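You operate a simulated robot arm through the tools that you are given. There is no shell and no other tool.

Carry out the task below with a simulated two-armed robot. There is one attempt and no reset: what you move stays moved.

Task
Check the heater block at 50 C with the yellow probe.
Fine: stand the probe in the block's hole, wait for the READY lamp, turn the block off and put the probe back in the steel tube.

The check looks at the end state, three seconds after you hand in, the way a careful person would. Anything else that was tipped, shoved, dropped, spilled or broken makes it a failure.

Robot
Two 7-joint arms with two-finger grippers on one trunk that stands fixed in place. Base frame: the origin is at the foot of the trunk, x ahead of it, y to its left, z up; the work surface is at about z = 82. Lengths are in cm, angles in rad, forces in N, time in s.
The left shoulder is at [7, 13.9, 123], the right one opposite. With the tool pointing down near the work surface each hand reaches from about 46 to 74 cm from the base axis, measured 20 degrees to its own side. Payload 3.43 kg a hand.
The TCP of each hand is the grasp point between the finger pads, 3 cm short of the fingertips. In the tool frame z runs along the fingers and y along their closing line. Largest opening 10.4 cm; the body of the gripper starts 5.7 cm behind the TCP.
Orientation is told as [roll, pitch, yaw] about the base's x, y, z axes, in that order, counted from this pose: with the fingers straight down and closing along the base's y, the tool's x points along the base's -x, its y along +y and its z along -z.

Tools
- The arms move only by the tool drive_tool. It takes "left_motion", "right_motion" or both (then of equal length, played together; a hand with none holds still); each is a list of rows, each a list of 7 numbers: the shift along the tool's x, y, z in cm, then the turn, a rotation vector about the tool's x, y, z in rad, then the finger opening in cm, from 0 to 10.4. In form: [[x, y, z, wx, wy, wz, fingers], ...]. A call has 1 to 20 rows; each row shifts and turns the commanded pose from where the row before left it, along the tool's axes as they then stand. A row lasts 0.2 s, in which the tool goes at most 5 cm and 0.15 rad; a call with a longer step from one row to the next is refused whole, and so is a gripper value outside its range. Where a pose cannot be reached the arm comes as near as it can. A force on the tool above 90 N (or 10 N above the force at the start of the call, whichever is more), or a blocked arm, ends the call early, and 0.2 s more pass. The fingers move at their own pace (about 4.5 cm/s each) and stop on an object; they squeeze with about 42 N. The grip force told is the motor's: it shows also when the fingers shut on nothing. Time passes only in rows, and 0.2 s behind the last, so rows that do not move let the fingers close. It gives the time, the measured TCP pose, the force on the tool (base axes), the opening and the grip force at its end, in the units of the frame above (readings bear some noise), with the torque about the TCP (base axes, N m) and any sound that the robot's microphone picked up.
- Cameras (640 x 400 px; columns grow to the right, rows downward): "scene" is now at [13.81, -4.32, 145.08]; the picture's right is [-0.55, -0.83, 0.00], its down [-0.51, 0.34, -0.79] and it looks along [0.66, -0.43, -0.62] (base axes); focal length 330 px, centre (320, 200). "left" rides on the left gripper at [6.7, -1.8, -9] in its tool frame; the picture's right is [0.25, 0.97, 0.00], its down [-0.73, 0.19, -0.66] and it looks along [-0.64, 0.17, 0.75] (tool axes); focal length 218 px, centre (320, 200). "right" rides on the right gripper at [6.7, 1.8, -9] in its tool frame; the picture's right is [-0.25, 0.97, 0.00], its down [-0.73, -0.19, -0.66] and it looks along [-0.64, -0.17, 0.75] (tool axes); focal length 218 px, centre (320, 200). There is no depth. A picture from a camera that has moved, and an enlarged one, comes with that camera's place and axes in the base frame and with its lens. The place of the scene camera against the robot may be out by one fixed shift of up to 2.5 cm in any direction.
- get_image(camera): a new picture of that camera. It takes no simulated time.
- move_column(by): slides the trunk up (or, below 0, down) by that many cm; the arms and the scene camera ride with it, the base frame stays. It gives what a move gives, with no picture.
- aim_head(pan, tilt): turns the head with the scene camera to pan (to the left, within 1.501 rad either way) and tilt (down, from -0.506 to 1.204), counted from straight ahead of the robot. It gives what a move gives.
- close_up(camera, box): a new picture of the part [left, top, right, bottom] of that camera's present view, enlarged. It takes no simulated time.
- close_job(): hands the job in; it is judged then, once.

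Places have to be worked out from the pictures, the camera data and where the tool is seen. Open the grippers and draw the arms clear of the work before you hand the job in, unless the task says otherwise.

The tools are called after "Emit:" as name(argument=value, ...) on one line, values as JSON. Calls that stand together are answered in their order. drive_tool: Moves the arms, as the interface text tells. Its arguments: {"type":"object","properties":{"left_motion":{"type":"array"},"right_motion":{"type":"array"}},"required":[]} The other tools are called the same way: move_column (by) slides the trunk up or down; aim_head (pan, tilt) turns the head that bears the scene camera; get_image (camera) takes a picture; close_up (camera, box) takes an enlarged picture of a part of a camera's view; close_job () hands the job in.

At the start:

```text
t: 0.0
left_eef_pos: [51.28, -2.17, 122.79]
left_tool_rot: [0.0, -0.001, 0.0]
left_contact_force: [-0.3, 0.7, -0.4]
left_moment: [-0.02, -0.02, 0.0]
left_finger_gap: 10.41
left_gripper_force: 0.0
right_eef_pos: [41.79, -45.3, 117.4]
right_tool_rot: [-0.001, 0.0, 0.0]
right_contact_force: [-0.2, 0.6, -0.5]
right_moment: [-0.03, -0.02, 0.0]
right_finger_gap: 10.4
right_gripper_force: 0.0
trunk travel left (down, up): [-72.5, 21.5]
head pan, tilt: [-0.585, 0.665]
```

scene: 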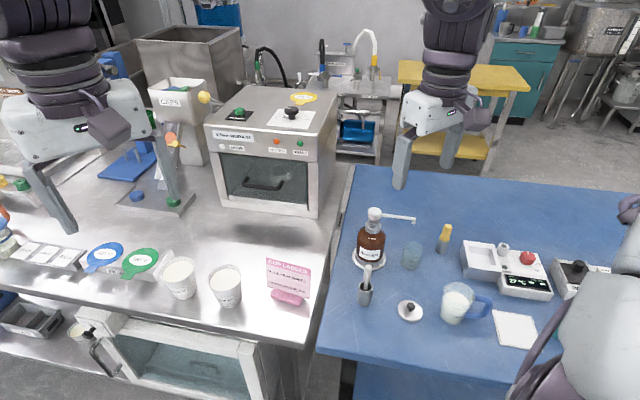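
right: 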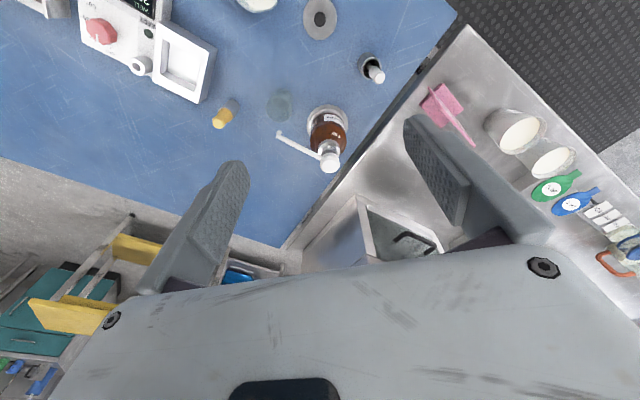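
left: 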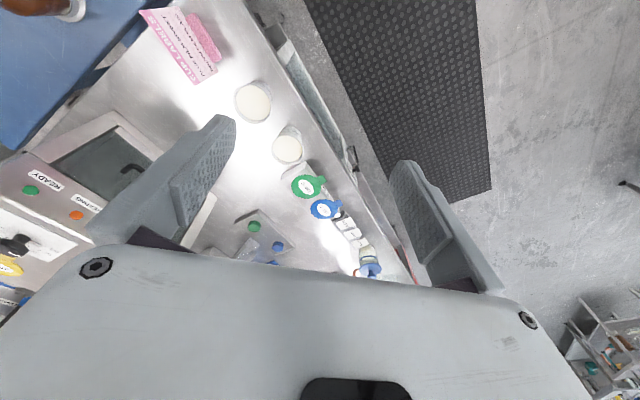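

The blue table holds a white device with a red knob and a display, and a yellow-capped item stands near it. I'll turn the head towards them and enlarge the view.

Emit:
close_up(camera="scene", box=[340, 190, 640, 377])

Emit:
close_up(camera="scene", box=[430, 215, 560, 310])

Emit:
close_up(camera="right", box=[0, 0, 260, 160])

```text
2.13 times, centred on (490, 284) of scene
camera zoom: at [13.81, -4.32, 145.08], right [-0.55, -0.83, 0.0], down [-0.51, 0.34, -0.79], along [0.66, -0.43, -0.62], focal length 705 px, centre (-43, 22)
```

zoom: 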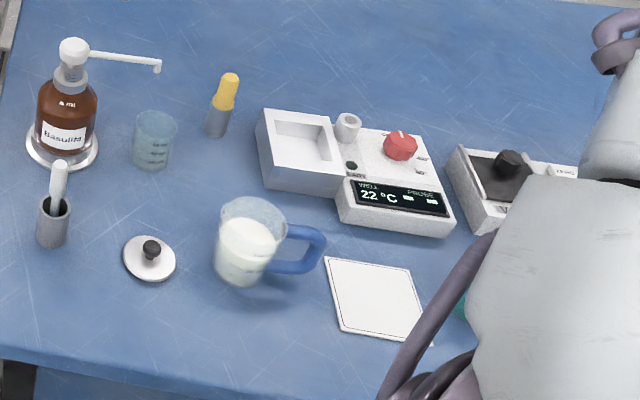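

```text
4.21 times, centred on (495, 262) of scene
camera zoom: at [13.81, -4.32, 145.08], right [-0.55, -0.83, 0.0], down [-0.51, 0.34, -0.79], along [0.66, -0.43, -0.62], focal length 1392 px, centre (-417, -63)
```

zoom: 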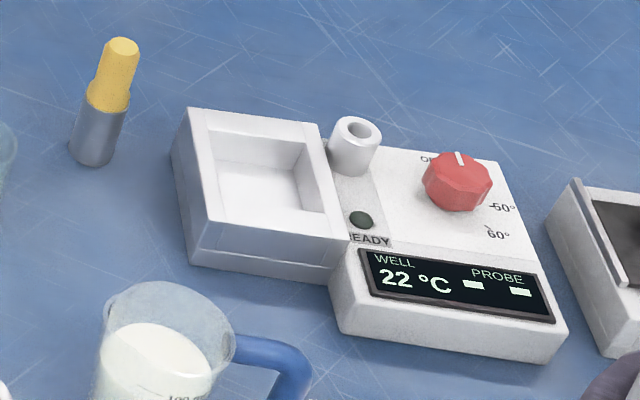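

```text
2.46 times, centred on (130, 80) of right
camera zoom: at [35.02, -43.49, 126.42], right [0.25, 0.97, 0.0], down [0.73, -0.19, 0.66], along [0.64, -0.17, -0.75], focal length 537 px, centre (788, 495)
```

zoom: 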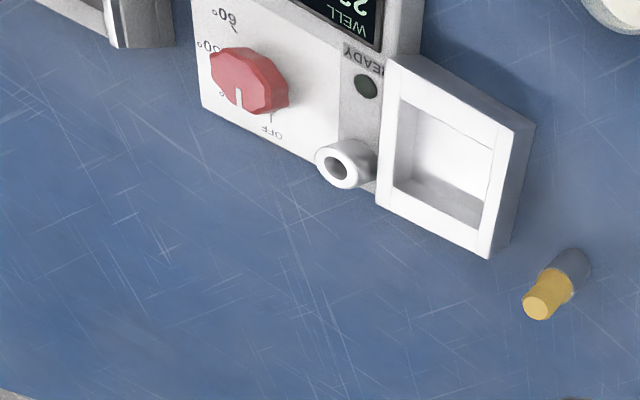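

The device looks like the heater block: a collared hole, a READY lamp, a knob and a display reading 22 °C. The probe stands at about (45,-63). I'll turn the head towards them for a better view.

Emit:
aim_head(pan=-1.1, tilt=0.75)

Emit:
get_image(camera="scene")

```text
t: 0.9
left_eef_pos: [51.41, -2.01, 122.76]
left_tool_rot: [0.001, 0.001, 0.0]
left_contact_force: [-0.2, 0.7, 0.0]
left_moment: [-0.02, 0.03, -0.02]
left_finger_gap: 10.41
left_gripper_force: 0.1
right_eef_pos: [41.72, -45.35, 117.46]
right_tool_rot: [0.0, 0.001, 0.001]
right_contact_force: [0.1, 0.4, 1.2]
right_moment: [0.01, -0.02, -0.02]
right_finger_gap: 10.39
right_gripper_force: 0.0
trunk travel left (down, up): [-72.5, 21.5]
head pan, tilt: [-1.1, 0.75]
```

```text
taken
camera scene: at [10.38, -6.94, 144.36], right [-0.89, -0.45, 0.0], down [-0.31, 0.61, -0.73], along [0.33, -0.65, -0.68], focal length 330 px, centre (320, 200)
```

scene: 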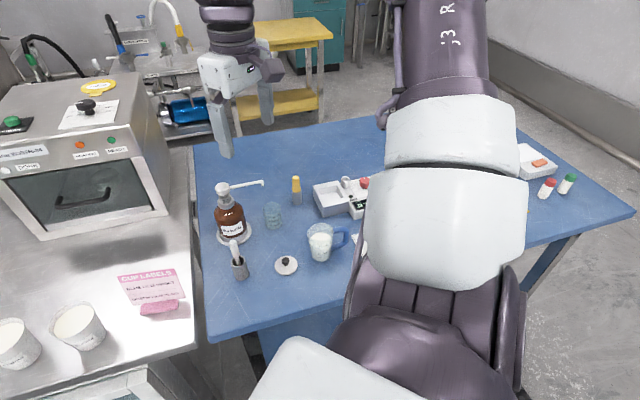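

The arm blocks the head's view. I'll yaw the right hand by -90° at height so that its camera looks towards -y, over the device.

Emit:
drive_tool(right_motion=[[0, 0, 0, 0, 0, 0.1428, 10.4], [0, 0, 0, 0, 0, 0.1428, 10.4], [0, 0, 0, 0, 0, 0.1428, 10.4], [0, 0, 0, 0, 0, 0.1428, 10.4], [0, 0, 0, 0, 0, 0.1428, 10.4], [0, 0, 0, 0, 0, 0.1428, 10.4], [0, 0, 0, 0, 0, 0.1428, 10.4], [0, 0, 0, 0, 0, 0.1428, 10.4], [0, 0, 0, 0, 0, 0.1428, 10.4], [0, 0, 0, 0, 0, 0.1428, 10.4], [0, 0, 0, 0, 0, 0.1428, 10.4]])

Emit:
get_image(camera="right")

Emit:
get_image(camera="scene")

```text
t: 3.3
left_eef_pos: [51.35, -2.4, 122.71]
left_tool_rot: [0.003, 0.0, 0.0]
left_contact_force: [-0.4, -0.1, 0.2]
left_moment: [-0.02, 0.01, 0.01]
left_finger_gap: 10.4
left_gripper_force: 0.1
right_eef_pos: [50.34, -53.47, 119.13]
right_tool_rot: [-0.003, 0.007, -1.569]
right_contact_force: [0.8, -1.1, 0.7]
right_moment: [0.01, 0.01, -0.05]
right_finger_gap: 10.4
right_gripper_force: 0.2
right hand out of reach, approached as far as the arm can: row 7, 8, 9, 10, 11
trunk travel left (down, up): [-72.5, 21.5]
head pan, tilt: [-1.1, 0.75]
```

```text
taken
camera right: at [52.18, -46.73, 128.19], right [0.97, -0.25, -0.01], down [-0.19, -0.73, 0.65], along [-0.17, -0.63, -0.76], focal length 218 px, centre (320, 200)
```

right: 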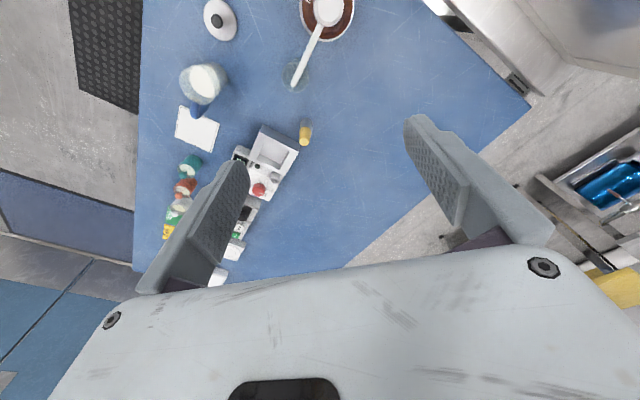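

```text
taken
camera scene: at [10.46, -7.29, 144.33], right [-0.89, -0.45, 0.0], down [-0.31, 0.61, -0.73], along [0.33, -0.65, -0.68], focal length 330 px, centre (320, 200)
```

scene: 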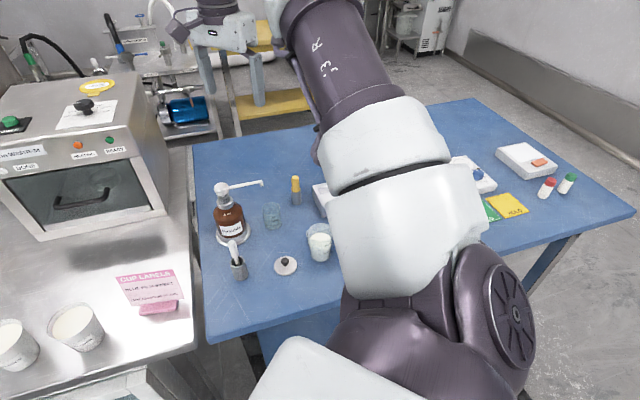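

The hand drifted to (50,-53) but its camera now sees the device well. I'll enlarge it.

Emit:
close_up(camera="right", box=[220, 110, 340, 210])

Emit:
close_up(camera="right", box=[130, 0, 370, 150])

Emit:
close_up(camera="scene", box=[190, 160, 390, 285])

```text
4.00 times, centred on (280, 160) of right
camera zoom: at [52.18, -46.73, 128.19], right [0.97, -0.25, -0.01], down [-0.19, -0.73, 0.65], along [-0.17, -0.63, -0.76], focal length 873 px, centre (480, 360)
```

zoom: 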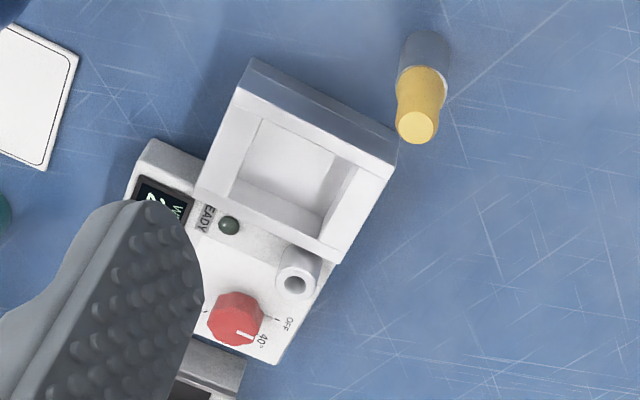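

```text
2.67 times, centred on (250, 75) of right
camera zoom: at [52.18, -46.73, 128.19], right [0.97, -0.25, -0.01], down [-0.19, -0.73, 0.65], along [-0.17, -0.63, -0.76], focal length 582 px, centre (507, 533)
```

zoom: 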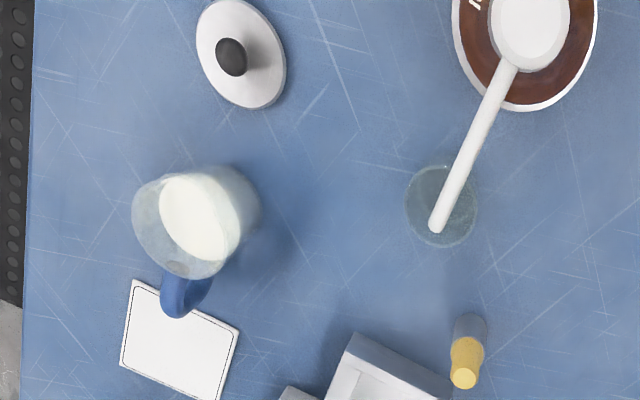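

```text
3.20 times, centred on (290, 222) of scene
camera zoom: at [10.46, -7.29, 144.33], right [-0.89, -0.45, 0.0], down [-0.31, 0.61, -0.73], along [0.33, -0.65, -0.68], focal length 1058 px, centre (416, 128)
```

zoom: 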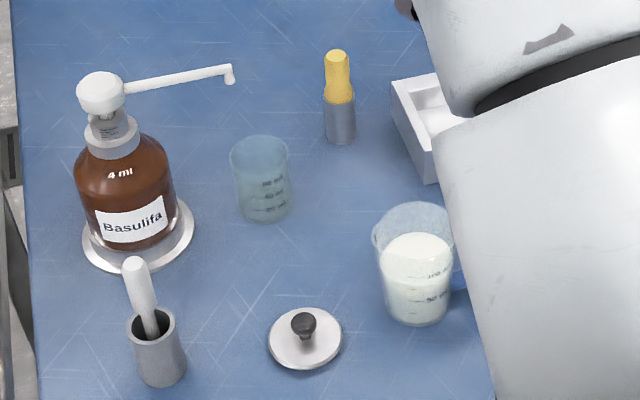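

The pointer seems to be near 40°, but I need to see the knob square on. I'll yaw part of the way back and lower the hand a little to get a pose that can be reached.

Emit:
drive_tool(right_motion=[[0, 0, 0, 0, 0, -0.14, 10.4], [0, 0, 0, 0, 0, -0.14, 10.4], [0, 0, 0, 0, 0, -0.14, 10.4], [0, 0, 0, 0, 0, -0.14, 10.4], [0, 0, 0, 0, 0, -0.14, 10.4]])

Emit:
get_image(camera="right")

```text
t: 4.5
left_eef_pos: [51.35, -2.11, 122.75]
left_tool_rot: [0.0, 0.0, 0.0]
left_contact_force: [0.7, 0.2, -0.2]
left_moment: [0.02, -0.02, -0.03]
left_finger_gap: 10.37
left_gripper_force: 0.1
right_eef_pos: [50.36, -53.16, 119.31]
right_tool_rot: [-0.002, 0.002, -0.869]
right_contact_force: [-0.8, -0.2, 0.5]
right_moment: [-0.01, 0.0, -0.03]
right_finger_gap: 10.37
right_gripper_force: 0.0
trunk travel left (down, up): [-72.5, 21.5]
head pan, tilt: [-1.1, 0.75]
```

```text
taken
camera right: at [47.37, -46.82, 128.28], right [0.9, 0.43, 0.0], down [0.33, -0.68, 0.66], along [0.28, -0.59, -0.75], focal length 218 px, centre (320, 200)
```

right: 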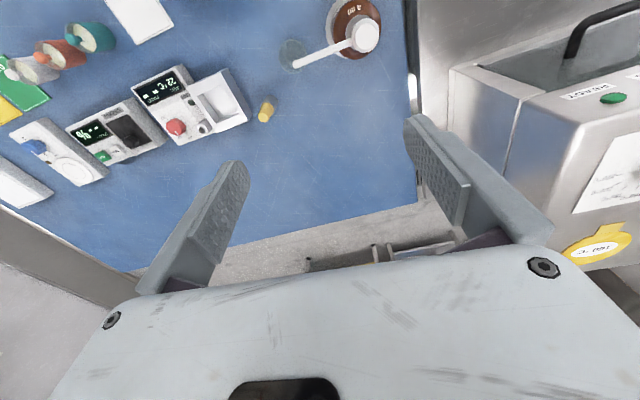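

The commanded pose follows the pose reached. The three devices are clearer now, so I'll enlarge them.

Emit:
close_up(camera="right", box=[120, 50, 280, 150])

Emit:
close_up(camera="right", box=[155, 95, 219, 145])

Emit:
close_up(camera="right", box=[0, 10, 200, 210])

```text
4.00 times, centred on (200, 100) of right
camera zoom: at [47.37, -46.82, 128.28], right [0.9, 0.43, 0.0], down [0.33, -0.68, 0.66], along [0.28, -0.59, -0.75], focal length 873 px, centre (800, 600)
```

zoom: 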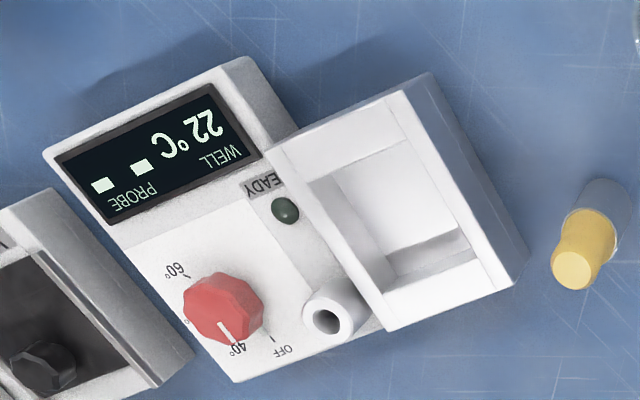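

```text
8.00 times, centred on (187, 120) of right
camera zoom: at [47.37, -46.82, 128.28], right [0.9, 0.43, 0.0], down [0.33, -0.68, 0.66], along [0.28, -0.59, -0.75], focal length 1746 px, centre (1384, 840)
```

zoom: 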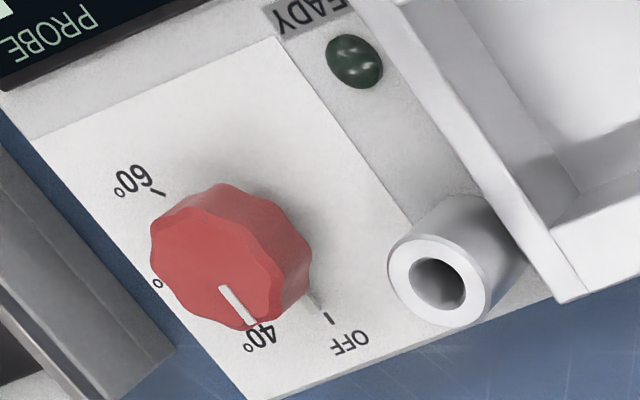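

```text
2.00 times, centred on (100, 110) of right
camera zoom: at [47.37, -46.82, 128.28], right [0.9, 0.43, 0.0], down [0.33, -0.68, 0.66], along [0.28, -0.59, -0.75], focal length 436 px, centre (760, 380)
```

zoom: 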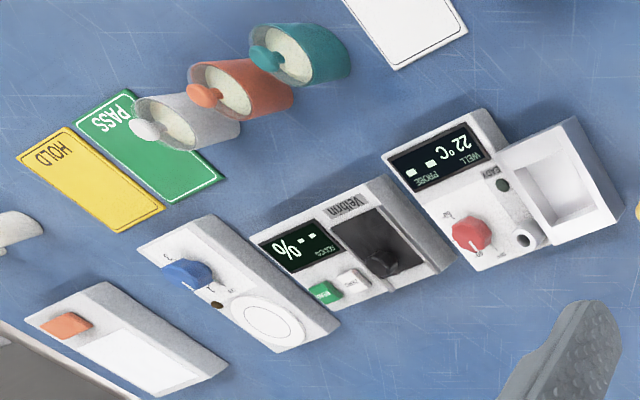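

The pointer direction works out to roughly -48° in the base frame, which matches the OFF tick; the marks then run clockwise OFF→40→50→60. I'll move the hand over the device for a squarer view.

Emit:
drive_tool(right_motion=[[0, -2.4, 0.6, 0, 0, 0, 10.4], [0, -2.4, 0.6, 0, 0, 0, 10.4], [0, -2.4, 0.6, 0, 0, 0, 10.4], [0, -2.4, 0.6, 0, 0, 0, 10.4], [0, -2.4, 0.6, 0, 0, 0, 10.4], [0, -2.4, 0.6, 0, 0, 0, 10.4], [0, -2.4, 0.6, 0, 0, 0, 10.4], [0, -2.4, 0.6, 0, 0, 0, 10.4], [0, -2.4, 0.6, 0, 0, 0, 10.4], [0, -2.4, 0.6, 0, 0, 0, 10.4]])

Emit:
get_image(camera="right")

Emit:
get_image(camera="scene")

```text
t: 6.7
left_eef_pos: [51.17, -2.28, 122.83]
left_tool_rot: [0.001, -0.001, -0.002]
left_contact_force: [-0.3, -0.3, 0.3]
left_moment: [0.03, -0.01, 0.02]
left_finger_gap: 10.42
left_gripper_force: 0.2
right_eef_pos: [31.93, -68.67, 113.41]
right_tool_rot: [0.002, -0.001, -0.869]
right_contact_force: [-0.5, 0.2, 0.1]
right_moment: [0.0, -0.01, 0.02]
right_finger_gap: 10.39
right_gripper_force: 0.0
trunk travel left (down, up): [-72.5, 21.5]
head pan, tilt: [-1.1, 0.75]
```

```text
taken
camera right: at [28.93, -62.44, 122.31], right [0.9, 0.43, 0.0], down [0.32, -0.68, 0.66], along [0.28, -0.59, -0.75], focal length 218 px, centre (320, 200)
```

right: 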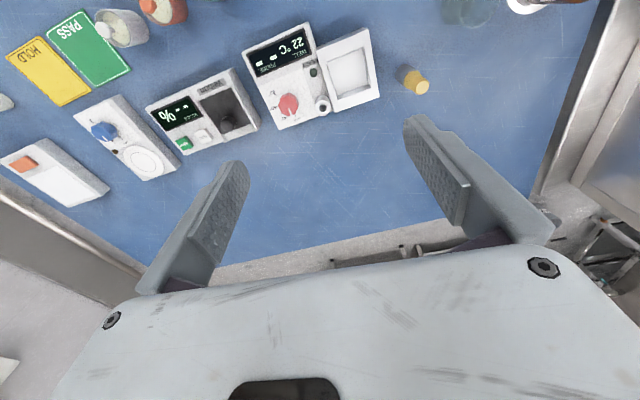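

```text
taken
camera scene: at [10.28, -7.06, 144.36], right [-0.89, -0.45, 0.0], down [-0.31, 0.61, -0.73], along [0.33, -0.65, -0.68], focal length 330 px, centre (320, 200)
```

scene: 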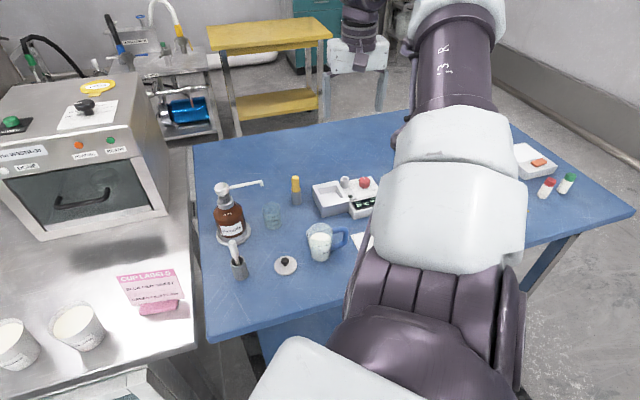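

Good view. I'll enlarge the knob, the collar and the probe.

Emit:
close_up(camera="right", box=[240, 20, 400, 130])

Emit:
close_up(camera="right", box=[265, 80, 337, 130])

Emit:
close_up(camera="right", box=[380, 45, 452, 100])

Emit:
close_up(camera="scene", box=[280, 165, 392, 235])

```text
3.64 times, centred on (320, 75) of right
camera zoom: at [28.93, -62.44, 122.31], right [0.9, 0.43, 0.0], down [0.32, -0.68, 0.66], along [0.28, -0.59, -0.75], focal length 794 px, centre (320, 654)
```

zoom: 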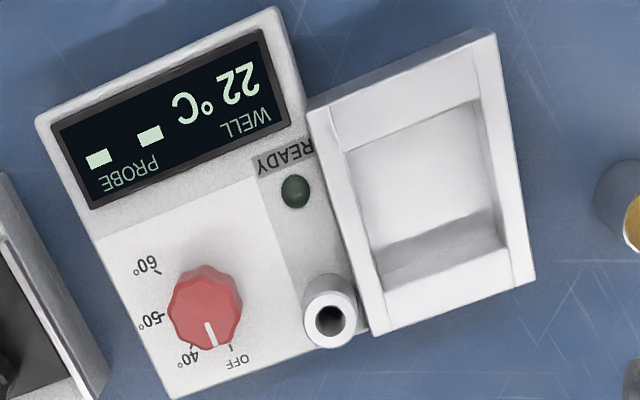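

```text
8.00 times, centred on (301, 105) of right
camera zoom: at [28.93, -62.44, 122.31], right [0.9, 0.43, 0.0], down [0.32, -0.68, 0.66], along [0.28, -0.59, -0.75], focal length 1746 px, centre (472, 960)
```

zoom: 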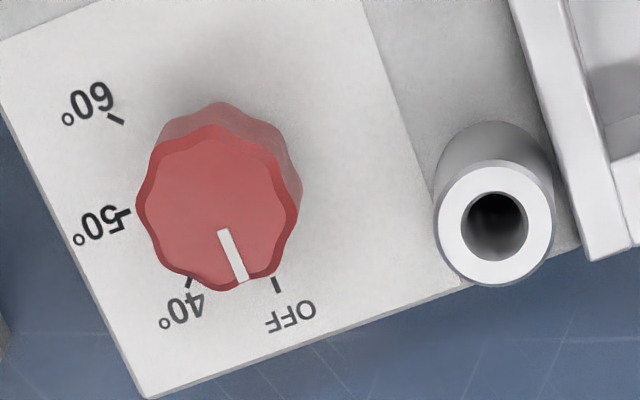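

```text
7.27 times, centred on (416, 72) of right
camera zoom: at [28.93, -62.44, 122.31], right [0.9, 0.43, 0.0], down [0.32, -0.68, 0.66], along [0.28, -0.59, -0.75], focal length 1587 px, centre (-378, 1127)
```

zoom: 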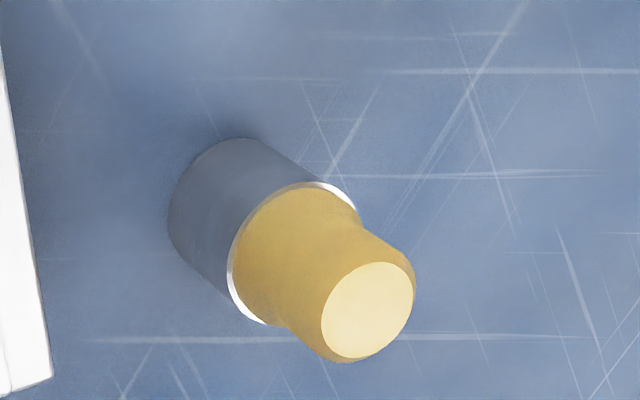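

```text
5.71 times, centred on (336, 200) of scene
camera zoom: at [10.28, -7.06, 144.36], right [-0.89, -0.45, 0.0], down [-0.31, 0.61, -0.73], along [0.33, -0.65, -0.68], focal length 1889 px, centre (229, 200)
```

zoom: 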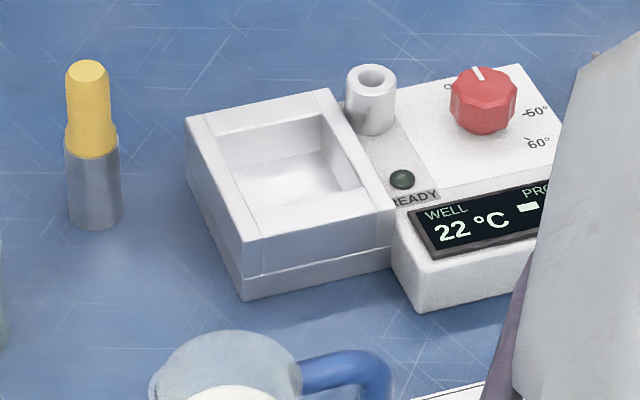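

Triangulating from the two hand views gives these places:

| Item | Position (cm) |
|---|---|
| Knob top | (29.3, -74.9, 87.4) |
| Panel height | z ≈ 85.4 |
| Hole | (34.2, -72.7, 87.8) |
| Probe handle top | (44.5, -63.7, 90.9) |

The pointer is at OFF and 50 is 90° clockwise from it. I'll move above the knob at z ≈ 100 to test reach.

Emit:
drive_tool(right_motion=[[-0.61, -1.2, 2.6, 0, 0, 0, 6], [-0.61, -1.2, 2.6, 0, 0, 0, 6], [-0.61, -1.2, 2.6, 0, 0, 0, 6], [-0.61, -1.2, 2.6, 0, 0, 0, 6], [-0.61, -1.2, 2.6, 0, 0, 0, 6]])

Emit:
get_image(camera="right")

Emit:
get_image(camera="scene")

```text
t: 7.9
left_eef_pos: [51.27, -2.17, 122.81]
left_tool_rot: [0.001, 0.0, 0.0]
left_contact_force: [0.4, 0.1, -0.7]
left_moment: [0.01, 0.01, -0.01]
left_finger_gap: 10.4
left_gripper_force: 0.0
right_eef_pos: [29.32, -74.89, 100.29]
right_tool_rot: [0.0, 0.0, -0.871]
right_contact_force: [0.2, -0.9, 0.1]
right_moment: [0.04, 0.01, -0.02]
right_finger_gap: 5.98
right_gripper_force: 0.0
trunk travel left (down, up): [-72.5, 21.5]
head pan, tilt: [-1.1, 0.75]
```

```text
taken
camera right: at [26.35, -68.53, 109.22], right [0.9, 0.43, 0.0], down [0.32, -0.68, 0.66], along [0.28, -0.59, -0.75], focal length 218 px, centre (320, 200)
```

right: 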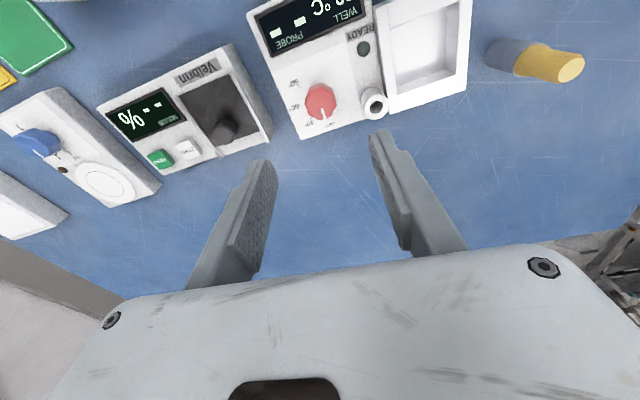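

```text
taken
camera scene: at [10.38, -7.1, 144.35], right [-0.89, -0.45, 0.0], down [-0.31, 0.61, -0.73], along [0.33, -0.65, -0.68], focal length 330 px, centre (320, 200)
```

scene: 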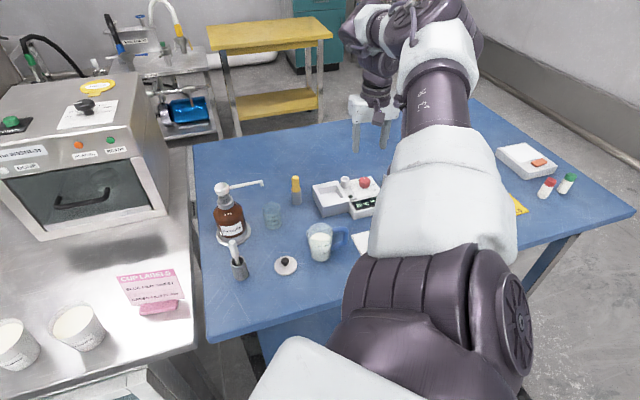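

The knob position was reached. I'll zoom in to refine the knob, hole and probe places from this closer view.

Emit:
close_up(camera="right", box=[272, 60, 400, 140])

Emit:
close_up(camera="right", box=[472, 25, 600, 105])

```text
5.00 times, centred on (336, 100) of right
camera zoom: at [26.35, -68.53, 109.22], right [0.9, 0.43, 0.0], down [0.32, -0.68, 0.66], along [0.28, -0.59, -0.75], focal length 1091 px, centre (240, 700)
```

zoom: 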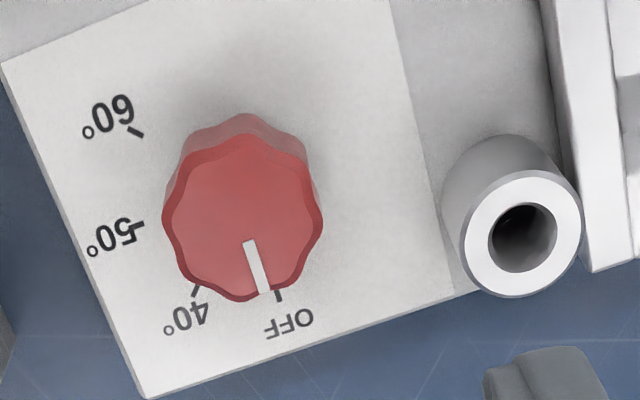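

```text
5.00 times, centred on (536, 65) of right
camera zoom: at [26.35, -68.53, 109.22], right [0.9, 0.43, 0.0], down [0.32, -0.68, 0.66], along [0.28, -0.59, -0.75], focal length 1091 px, centre (-760, 875)
```

zoom: 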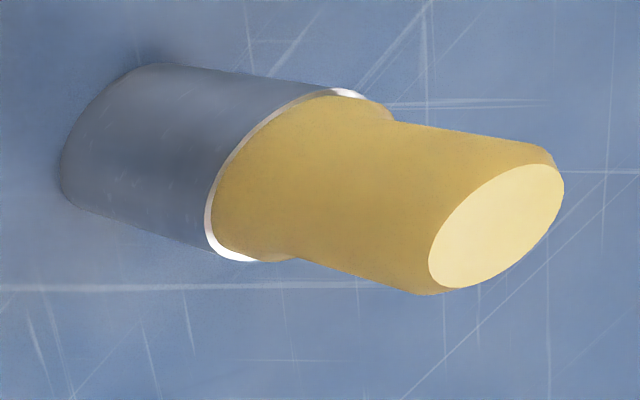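

The refined places agree: knob (29.3,-74.8), hole (34.2,-72.65), probe (44.45,-63.65). Next I'll test the yaw range above the knob, turning from -0.87 to -1.6.

Emit:
drive_tool(right_motion=[[0, 0, 0, 0, 0, 0.146, 6], [0, 0, 0, 0, 0, 0.146, 6], [0, 0, 0, 0, 0, 0.146, 6], [0, 0, 0, 0, 0, 0.146, 6], [0, 0, 0, 0, 0, 0.146, 6]])

```text
t: 9.1
left_eef_pos: [51.35, -2.07, 122.8]
left_tool_rot: [0.001, 0.001, 0.001]
left_contact_force: [-0.1, -0.1, -0.1]
left_moment: [-0.02, 0.0, 0.03]
left_finger_gap: 10.42
left_gripper_force: 0.0
right_eef_pos: [29.32, -74.77, 100.32]
right_tool_rot: [-0.001, 0.001, -1.603]
right_contact_force: [-0.1, 0.6, 0.0]
right_moment: [0.0, 0.0, 0.0]
right_finger_gap: 6.0
right_gripper_force: 0.1
trunk travel left (down, up): [-72.5, 21.5]
head pan, tilt: [-1.1, 0.75]
```

Yaw -1.6 can be reached. I'll check about -2.0, then swing back to about -0.4 so that a single grip covers the 90° clockwise turn.

Emit:
drive_tool(right_motion=[[0, 0, 0, 0, 0, 0.14, 6], [0, 0, 0, 0, 0, 0.14, 6], [0, 0, 0, 0, 0, 0.14, 6]])

Emit:
drive_tool(right_motion=[[0, 0, 0, 0, 0, -0.146, 4.8], [0, 0, 0, 0, 0, -0.146, 4.8], [0, 0, 0, 0, 0, -0.146, 4.8], [0, 0, 0, 0, 0, -0.146, 4.8], [0, 0, 0, 0, 0, -0.146, 4.8], [0, 0, 0, 0, 0, -0.146, 4.8], [0, 0, 0, 0, 0, -0.146, 4.8], [0, 0, 0, 0, 0, -0.146, 4.8], [0, 0, 0, 0, 0, -0.146, 4.8], [0, 0, 0, 0, 0, -0.146, 4.8], [0, 0, 0, 0, 0, -0.146, 4.8]])

Emit:
get_image(camera="right")

```text
t: 9.9
left_eef_pos: [51.29, -2.0, 122.83]
left_tool_rot: [0.002, 0.001, 0.0]
left_contact_force: [-0.5, -0.3, -0.2]
left_moment: [-0.02, 0.03, 0.01]
left_finger_gap: 10.4
left_gripper_force: 0.0
right_eef_pos: [29.45, -74.86, 100.3]
right_tool_rot: [-0.001, 0.0, -2.024]
right_contact_force: [0.4, 0.4, 0.2]
right_moment: [-0.03, -0.03, 0.04]
right_finger_gap: 6.0
right_gripper_force: 0.0
trunk travel left (down, up): [-72.5, 21.5]
head pan, tilt: [-1.1, 0.75]
```

```text
t: 12.3
left_eef_pos: [51.23, -2.21, 122.78]
left_tool_rot: [-0.001, 0.0, 0.0]
left_contact_force: [0.3, -0.9, 0.2]
left_moment: [0.0, 0.0, -0.02]
left_finger_gap: 10.41
left_gripper_force: 0.1
right_eef_pos: [29.34, -74.78, 100.35]
right_tool_rot: [0.001, 0.001, -0.409]
right_contact_force: [0.1, 0.0, 0.1]
right_moment: [-0.01, -0.01, -0.02]
right_finger_gap: 4.82
right_gripper_force: 0.1
trunk travel left (down, up): [-72.5, 21.5]
head pan, tilt: [-1.1, 0.75]
```

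```text
taken
camera right: at [23.93, -70.4, 109.28], right [0.62, 0.79, 0.0], down [0.59, -0.47, 0.66], along [0.52, -0.41, -0.75], focal length 218 px, centre (320, 200)
```

right: 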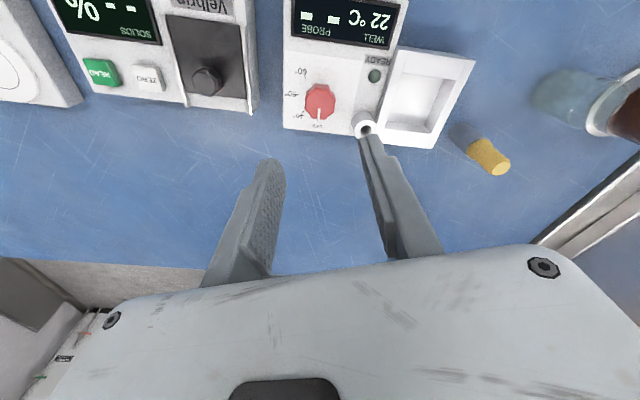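

The whole range can be reached. I'm at yaw -0.41 over the knob and will descend most of the way before checking.

Emit:
drive_tool(right_motion=[[0, 0, 1.8, 0, 0, 0, 4.8], [0, 0, 1.8, 0, 0, 0, 4.8], [0, 0, 1.8, 0, 0, 0, 4.8], [0, 0, 1.8, 0, 0, 0, 4.8], [0, 0, 1.2, 0, 0, 0, 4.8]])

Emit:
get_image(camera="right")

Emit:
close_up(camera="scene", box=[280, 110, 440, 230])

```text
t: 13.5
left_eef_pos: [51.25, -2.13, 122.81]
left_tool_rot: [0.0, 0.001, 0.001]
left_contact_force: [0.3, -0.1, 0.2]
left_moment: [-0.03, 0.01, 0.0]
left_finger_gap: 10.42
left_gripper_force: 0.0
right_eef_pos: [29.36, -74.8, 91.86]
right_tool_rot: [0.001, 0.0, -0.414]
right_contact_force: [0.2, 0.6, 1.1]
right_moment: [0.01, 0.01, 0.0]
right_finger_gap: 4.78
right_gripper_force: 0.0
trunk travel left (down, up): [-72.5, 21.5]
head pan, tilt: [-1.1, 0.75]
```

```text
taken
camera right: at [23.97, -70.37, 100.81], right [0.62, 0.78, 0.0], down [0.59, -0.47, 0.66], along [0.52, -0.41, -0.75], focal length 218 px, centre (320, 200)
```

right: 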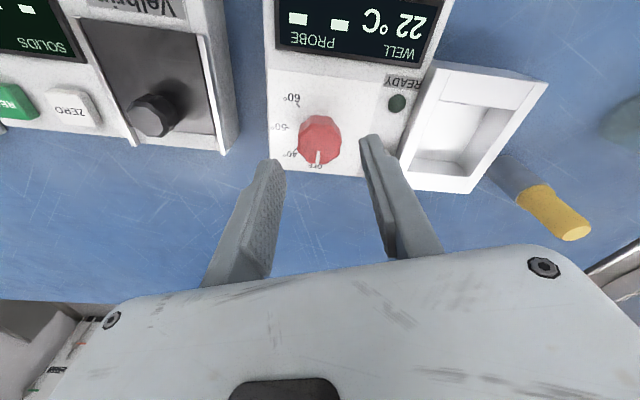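

```text
3.33 times, centred on (360, 170) of scene
camera zoom: at [10.37, -6.98, 144.35], right [-0.89, -0.45, 0.0], down [-0.31, 0.61, -0.73], along [0.33, -0.65, -0.68], focal length 1102 px, centre (187, 300)
```

zoom: 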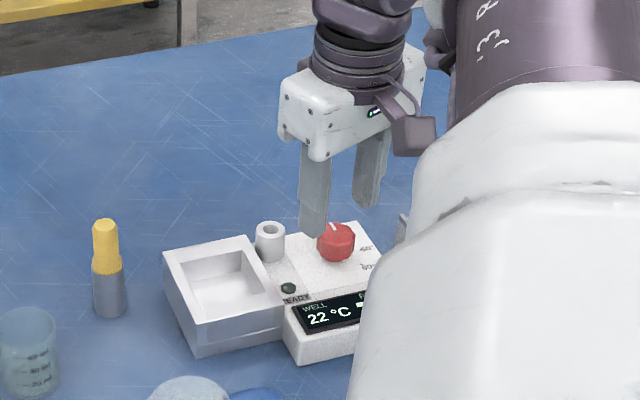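

The fingers straddle the knob just above its top. I'll zoom in to check the centring.

Emit:
close_up(camera="right", box=[256, 80, 400, 180])

```text
4.00 times, centred on (328, 130) of right
camera zoom: at [23.97, -70.37, 100.81], right [0.62, 0.78, 0.0], down [0.59, -0.47, 0.66], along [0.52, -0.41, -0.75], focal length 873 px, centre (288, 480)
```

zoom: 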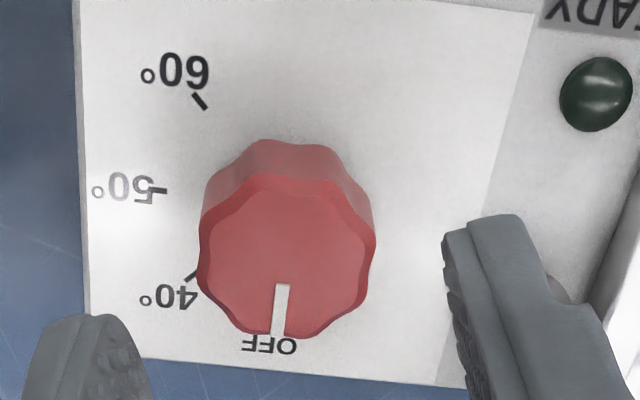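

The knob is centred to within 0.15 cm. I'll lower the last 2.9 cm and close on it.

Emit:
drive_tool(right_motion=[[0.1, 0, 1.0, 0, 0, 0, 4.8], [0, 0, 1.0, 0, 0, 0, 4.8], [0, 0, 0.9, 0, 0, 0, 4.8], [0, 0, 0, 0, 0, 0, 4.8]])

Emit:
drive_tool(right_motion=[[0, 0, 0, 0, 0, 0, 3.6], [0, 0, 0, 0, 0, 0, 2.5], [0, 0, 0, 0, 0, 0, 2.5], [0, 0, 0, 0, 0, 0, 2.5]])

Emit:
get_image(camera="right")

```text
t: 14.5
left_eef_pos: [51.32, -2.27, 122.77]
left_tool_rot: [-0.002, 0.0, 0.001]
left_contact_force: [-0.4, -0.2, 0.3]
left_moment: [0.02, 0.02, 0.01]
left_finger_gap: 10.38
left_gripper_force: 0.0
right_eef_pos: [29.3, -74.67, 89.11]
right_tool_rot: [-0.001, 0.001, -0.413]
right_contact_force: [0.4, 0.8, 0.2]
right_moment: [-0.04, -0.01, 0.03]
right_finger_gap: 4.8
right_gripper_force: 0.0
trunk travel left (down, up): [-72.5, 21.5]
head pan, tilt: [-1.1, 0.75]
```

```text
t: 15.5
left_eef_pos: [51.22, -2.16, 122.88]
left_tool_rot: [-0.001, 0.0, 0.001]
left_contact_force: [-0.3, 0.4, -0.2]
left_moment: [0.02, 0.02, 0.0]
left_finger_gap: 10.39
left_gripper_force: 0.1
right_eef_pos: [29.37, -74.76, 89.09]
right_tool_rot: [0.0, 0.0, -0.412]
right_contact_force: [0.2, 0.8, -1.7]
right_moment: [-0.27, -0.05, 0.0]
right_finger_gap: 2.92
right_gripper_force: 45.3
trunk travel left (down, up): [-72.5, 21.5]
head pan, tilt: [-1.1, 0.75]
```

```text
taken
camera right: at [23.85, -70.35, 98.02], right [0.62, 0.78, 0.0], down [0.59, -0.47, 0.66], along [0.52, -0.41, -0.75], focal length 218 px, centre (320, 200)
```

right: 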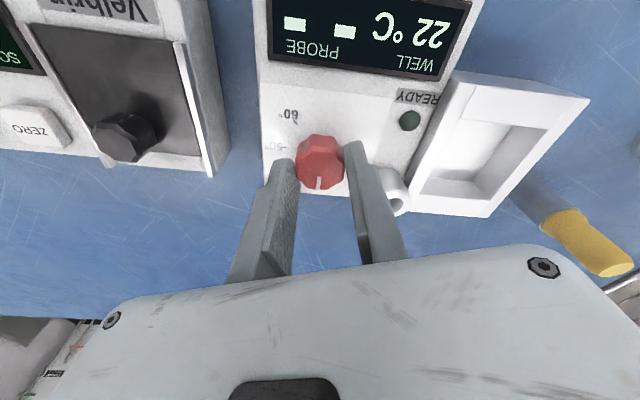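

The knob is gripped at 2.92 cm. I'll turn it clockwise by half first and check the readings.

Emit:
drive_tool(right_motion=[[0, 0, 0, 0, 0, 0.1, 2.5], [0, 0, 0, 0, 0, 0.115, 2.5], [0, 0, 0, 0, 0, 0.115, 2.5], [0, 0, 0, 0, 0, 0.115, 2.5], [0, 0, 0, 0, 0, 0.115, 2.5], [0, 0, 0, 0, 0, 0.115, 2.5], [0, 0, 0, 0, 0, 0.11, 2.5], [0, 0, 0, 0, 0, 0, 2.5]])

Emit:
get_image(camera="right")

```text
t: 17.3
left_eef_pos: [51.44, -2.12, 122.8]
left_tool_rot: [0.0, -0.001, -0.002]
left_contact_force: [-0.4, -0.5, 0.0]
left_moment: [0.0, 0.01, 0.02]
left_finger_gap: 10.4
left_gripper_force: 0.0
right_eef_pos: [29.31, -74.73, 89.13]
right_tool_rot: [0.001, 0.002, -1.2]
right_contact_force: [2.1, 7.6, -9.8]
right_moment: [0.5, -0.26, 0.0]
right_finger_gap: 2.94
right_gripper_force: 45.5
trunk travel left (down, up): [-72.5, 21.5]
head pan, tilt: [-1.1, 0.75]
```

```text
taken
camera right: at [28.53, -67.75, 98.03], right [0.99, 0.11, 0.0], down [0.09, -0.75, 0.66], along [0.07, -0.65, -0.76], focal length 218 px, centre (320, 200)
```

right: 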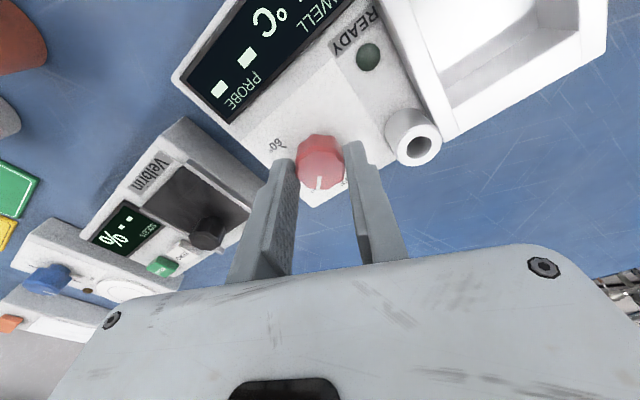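

The pointer stays fixed relative to the hand, so the knob is turning with it. I'll go on by the second 45°.

Emit:
drive_tool(right_motion=[[0, 0, 0, 0, 0, 0.1, 2.5], [0, 0, 0, 0, 0, 0.115, 2.5], [0, 0, 0, 0, 0, 0.115, 2.5], [0, 0, 0, 0, 0, 0.115, 2.5], [0, 0, 0, 0, 0, 0.115, 2.5], [0, 0, 0, 0, 0, 0.115, 2.5], [0, 0, 0, 0, 0, 0.11, 2.5], [0, 0, 0, 0, 0, 0, 2.5]])

Emit:
get_image(camera="right")

Emit:
close_up(camera="right", box=[240, 80, 400, 210])

```text
t: 19.1
left_eef_pos: [52.25, -2.98, 122.33]
left_tool_rot: [0.008, 0.009, 0.0]
left_contact_force: [0.5, -0.5, -0.7]
left_moment: [0.0, 0.03, 0.02]
left_finger_gap: 10.42
left_gripper_force: 0.2
right_eef_pos: [29.26, -74.83, 89.95]
right_tool_rot: [0.01, 0.004, -1.977]
right_contact_force: [44.7, -14.4, -31.2]
right_moment: [-0.67, -0.7, -0.02]
right_finger_gap: 2.98
right_gripper_force: 45.0
right hand out of reach, approached as far as the arm can: row 6, 7
trunk travel left (down, up): [-72.5, 21.5]
head pan, tilt: [-1.1, 0.75]
```

```text
taken
camera right: at [33.42, -69.3, 98.93], right [0.79, -0.61, 0.01], down [-0.47, -0.59, 0.65], along [-0.39, -0.52, -0.76], focal length 218 px, centre (320, 200)
```

right: 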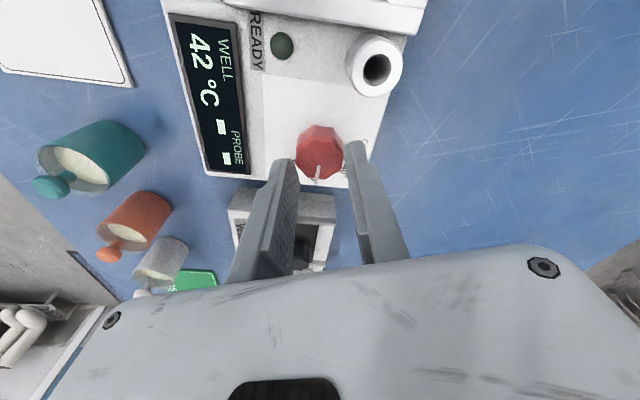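

```text
3.08 times, centred on (320, 145) of right
camera zoom: at [33.42, -69.3, 98.93], right [0.79, -0.61, 0.01], down [-0.47, -0.59, 0.65], along [-0.39, -0.52, -0.76], focal length 672 px, centre (320, 369)
```

zoom: 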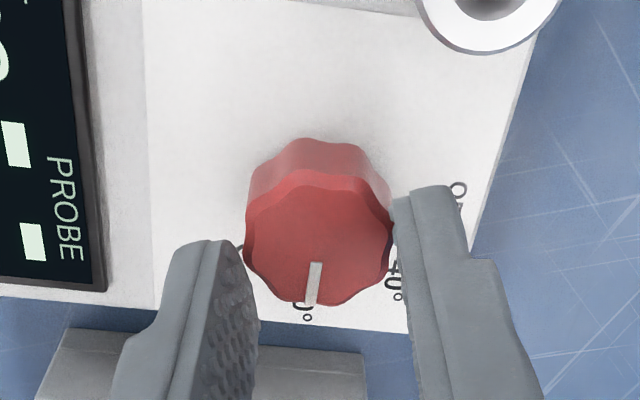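

The well already reads 42 °C and the pointer faces 50°, but the arm is strained at its reach limit, with 45 N sideways. I'll open the fingers to let go of the knob.

Emit:
drive_tool(right_motion=[[0, 0, 0, 0, 0, 0, 5.2], [0, 0, 0, 0, 0, 0, 5.2], [0, 0, 0, 0, 0, 0, 5.2]])

Emit:
get_image(camera="right")

```text
t: 19.9
left_eef_pos: [51.31, -2.04, 122.84]
left_tool_rot: [0.001, -0.001, 0.0]
left_contact_force: [-0.8, -0.9, 0.4]
left_moment: [-0.02, 0.0, -0.02]
left_finger_gap: 10.4
left_gripper_force: 0.0
right_eef_pos: [27.96, -74.15, 90.47]
right_tool_rot: [0.002, 0.001, -1.984]
right_contact_force: [11.4, -5.8, 3.5]
right_moment: [-0.25, -0.38, -0.04]
right_finger_gap: 5.89
right_gripper_force: 5.8
trunk travel left (down, up): [-72.5, 21.5]
head pan, tilt: [-1.1, 0.75]
```

```text
taken
camera right: at [32.3, -68.64, 99.43], right [0.79, -0.62, 0.0], down [-0.47, -0.59, 0.66], along [-0.41, -0.52, -0.75], focal length 218 px, centre (320, 200)
```

right: 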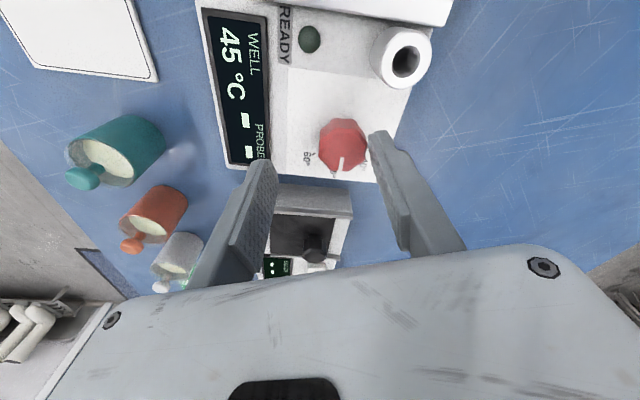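

The hand sprang to (28.0,-74.2,90.5) and one finger still leans lightly on the knob. I'll shift off it and rise.

Emit:
drive_tool(right_motion=[[0, 0.6, -0.3, 0, 0, 0, 6.5], [0, 0.4, -0.8, 0, 0, 0, 6.5], [0, 0, -1.5, 0, 0, 0, 6.5], [0, 0, -2, 0, 0, 0, 6.5], [0, 0, -2, 0, 0, 0, 6.5], [0, 0, -2, 0, 0, 0, 6.5]])

Emit:
get_image(camera="right")

Emit:
get_image(camera="scene")

```text
t: 21.3
left_eef_pos: [51.2, -2.15, 122.89]
left_tool_rot: [0.0, 0.002, 0.0]
left_contact_force: [0.9, 0.6, 0.5]
left_moment: [0.0, 0.01, 0.01]
left_finger_gap: 10.38
left_gripper_force: 0.0
right_eef_pos: [28.82, -74.41, 99.33]
right_tool_rot: [-0.001, 0.0, -1.984]
right_contact_force: [0.5, 0.0, 0.3]
right_moment: [0.02, 0.0, -0.01]
right_finger_gap: 6.5
right_gripper_force: 0.1
trunk travel left (down, up): [-72.5, 21.5]
head pan, tilt: [-1.1, 0.75]
```

```text
taken
camera right: at [33.07, -68.93, 108.23], right [0.78, -0.62, 0.0], down [-0.47, -0.59, 0.66], along [-0.41, -0.52, -0.75], focal length 218 px, centre (320, 200)
```

right: 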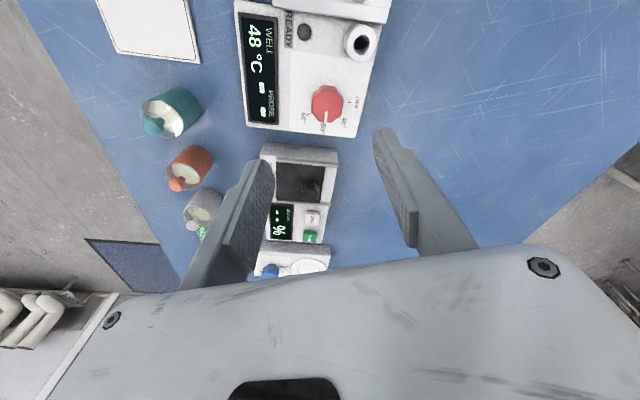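

```text
taken
camera scene: at [10.34, -6.88, 144.36], right [-0.89, -0.45, 0.0], down [-0.31, 0.61, -0.73], along [0.33, -0.65, -0.68], focal length 330 px, centre (320, 200)
```

scene: 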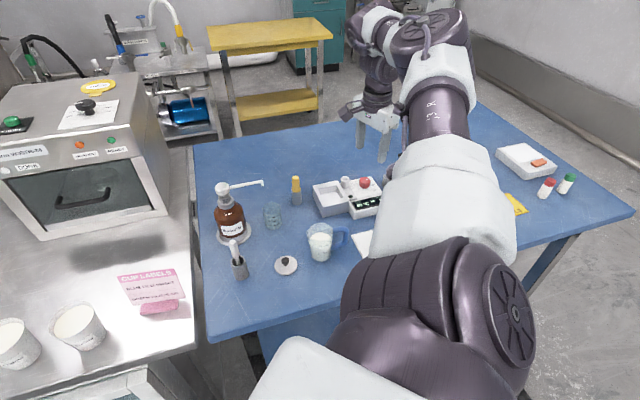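

Emit:
close_up(camera="right", box=[230, 0, 390, 140])

Emit:
close_up(camera="right", box=[296, 10, 384, 142])

```text
2.86 times, centred on (310, 70) of right
camera zoom: at [33.07, -68.93, 108.23], right [0.78, -0.62, 0.0], down [-0.47, -0.59, 0.66], along [-0.41, -0.52, -0.75], focal length 624 px, centre (349, 571)
```

zoom: 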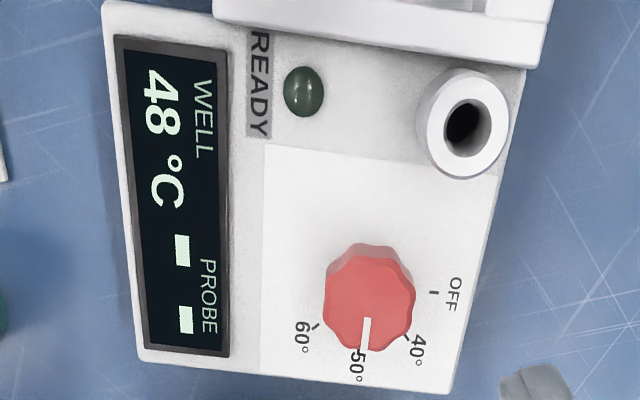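

```text
3.03 times, centred on (340, 76) of right
camera zoom: at [33.07, -68.93, 108.23], right [0.78, -0.62, 0.0], down [-0.47, -0.59, 0.66], along [-0.41, -0.52, -0.75], focal length 661 px, centre (259, 576)
```

zoom: 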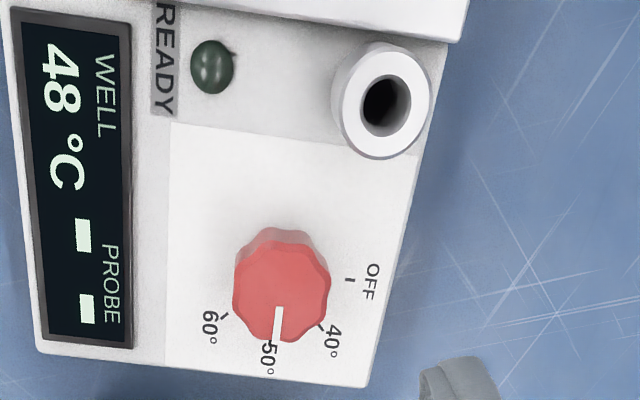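

The pointer is at 50, the well reads 48 °C and rising, and the block hasn't moved. I'll yaw back to -0.87 and travel above the probe.

Emit:
drive_tool(right_motion=[[0, 0, -0.3, 0, 0, -0.139, 6], [0, 0, -0.3, 0, 0, -0.139, 6], [0, 0, 0, 0, 0, -0.139, 6], [0, 0, 0, 0, 0, -0.139, 6], [0, 0, 0, 0, 0, -0.139, 6], [0, 0, 0, 0, 0, -0.139, 6], [0, 0, 0, 0, 0, -0.139, 6], [0, 0, 0, 0, 0, -0.139, 6], [-0.234, 2.36, 0, 0, 0, 0, 5], [-0.234, 2.36, 0, 0, 0, 0, 5], [-0.234, 2.36, 0, 0, 0, 0, 5], [-0.234, 2.36, 0, 0, 0, 0, 5], [-0.234, 2.36, 0, 0, 0, 0, 5], [-0.234, 2.36, 0, 0, 0, 0, 5], [-0.234, 2.36, 0, 0, 0, 0, 5], [-0.234, 2.36, 0, 0, 0, 0, 5], [0, 0, 0, 0, 0, 0, 5]])

Emit:
get_image(camera="right")

Emit:
close_up(camera="right", box=[256, 60, 384, 160])

```text
t: 24.9
left_eef_pos: [51.15, -2.09, 122.87]
left_tool_rot: [0.001, 0.001, -0.001]
left_contact_force: [-0.3, 0.3, -1.0]
left_moment: [0.02, -0.02, -0.02]
left_finger_gap: 10.4
left_gripper_force: 0.1
right_eef_pos: [44.4, -63.85, 99.78]
right_tool_rot: [0.0, 0.001, -0.871]
right_contact_force: [-0.6, -0.1, 0.5]
right_moment: [0.01, 0.03, -0.02]
right_finger_gap: 4.99
right_gripper_force: 0.1
trunk travel left (down, up): [-72.5, 21.5]
head pan, tilt: [-1.1, 0.75]
```

```text
taken
camera right: at [41.44, -57.47, 108.62], right [0.9, 0.43, 0.0], down [0.32, -0.68, 0.66], along [0.28, -0.59, -0.75], focal length 218 px, centre (320, 200)
```

right: 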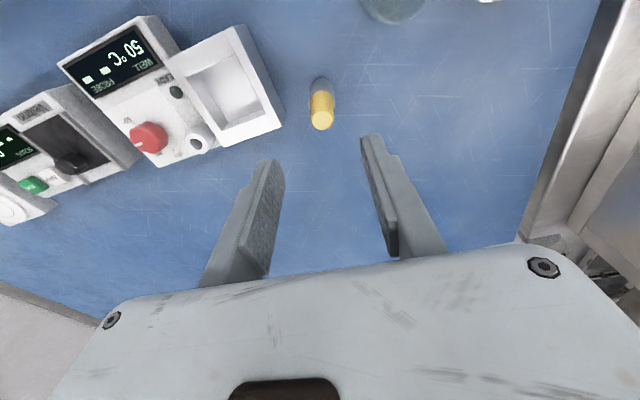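

```text
4.00 times, centred on (320, 110) of right
camera zoom: at [41.44, -57.47, 108.62], right [0.9, 0.43, 0.0], down [0.32, -0.68, 0.66], along [0.28, -0.59, -0.75], focal length 873 px, centre (320, 560)
```

zoom: 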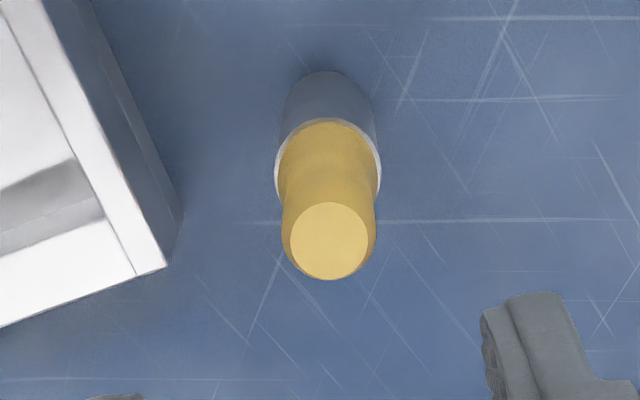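

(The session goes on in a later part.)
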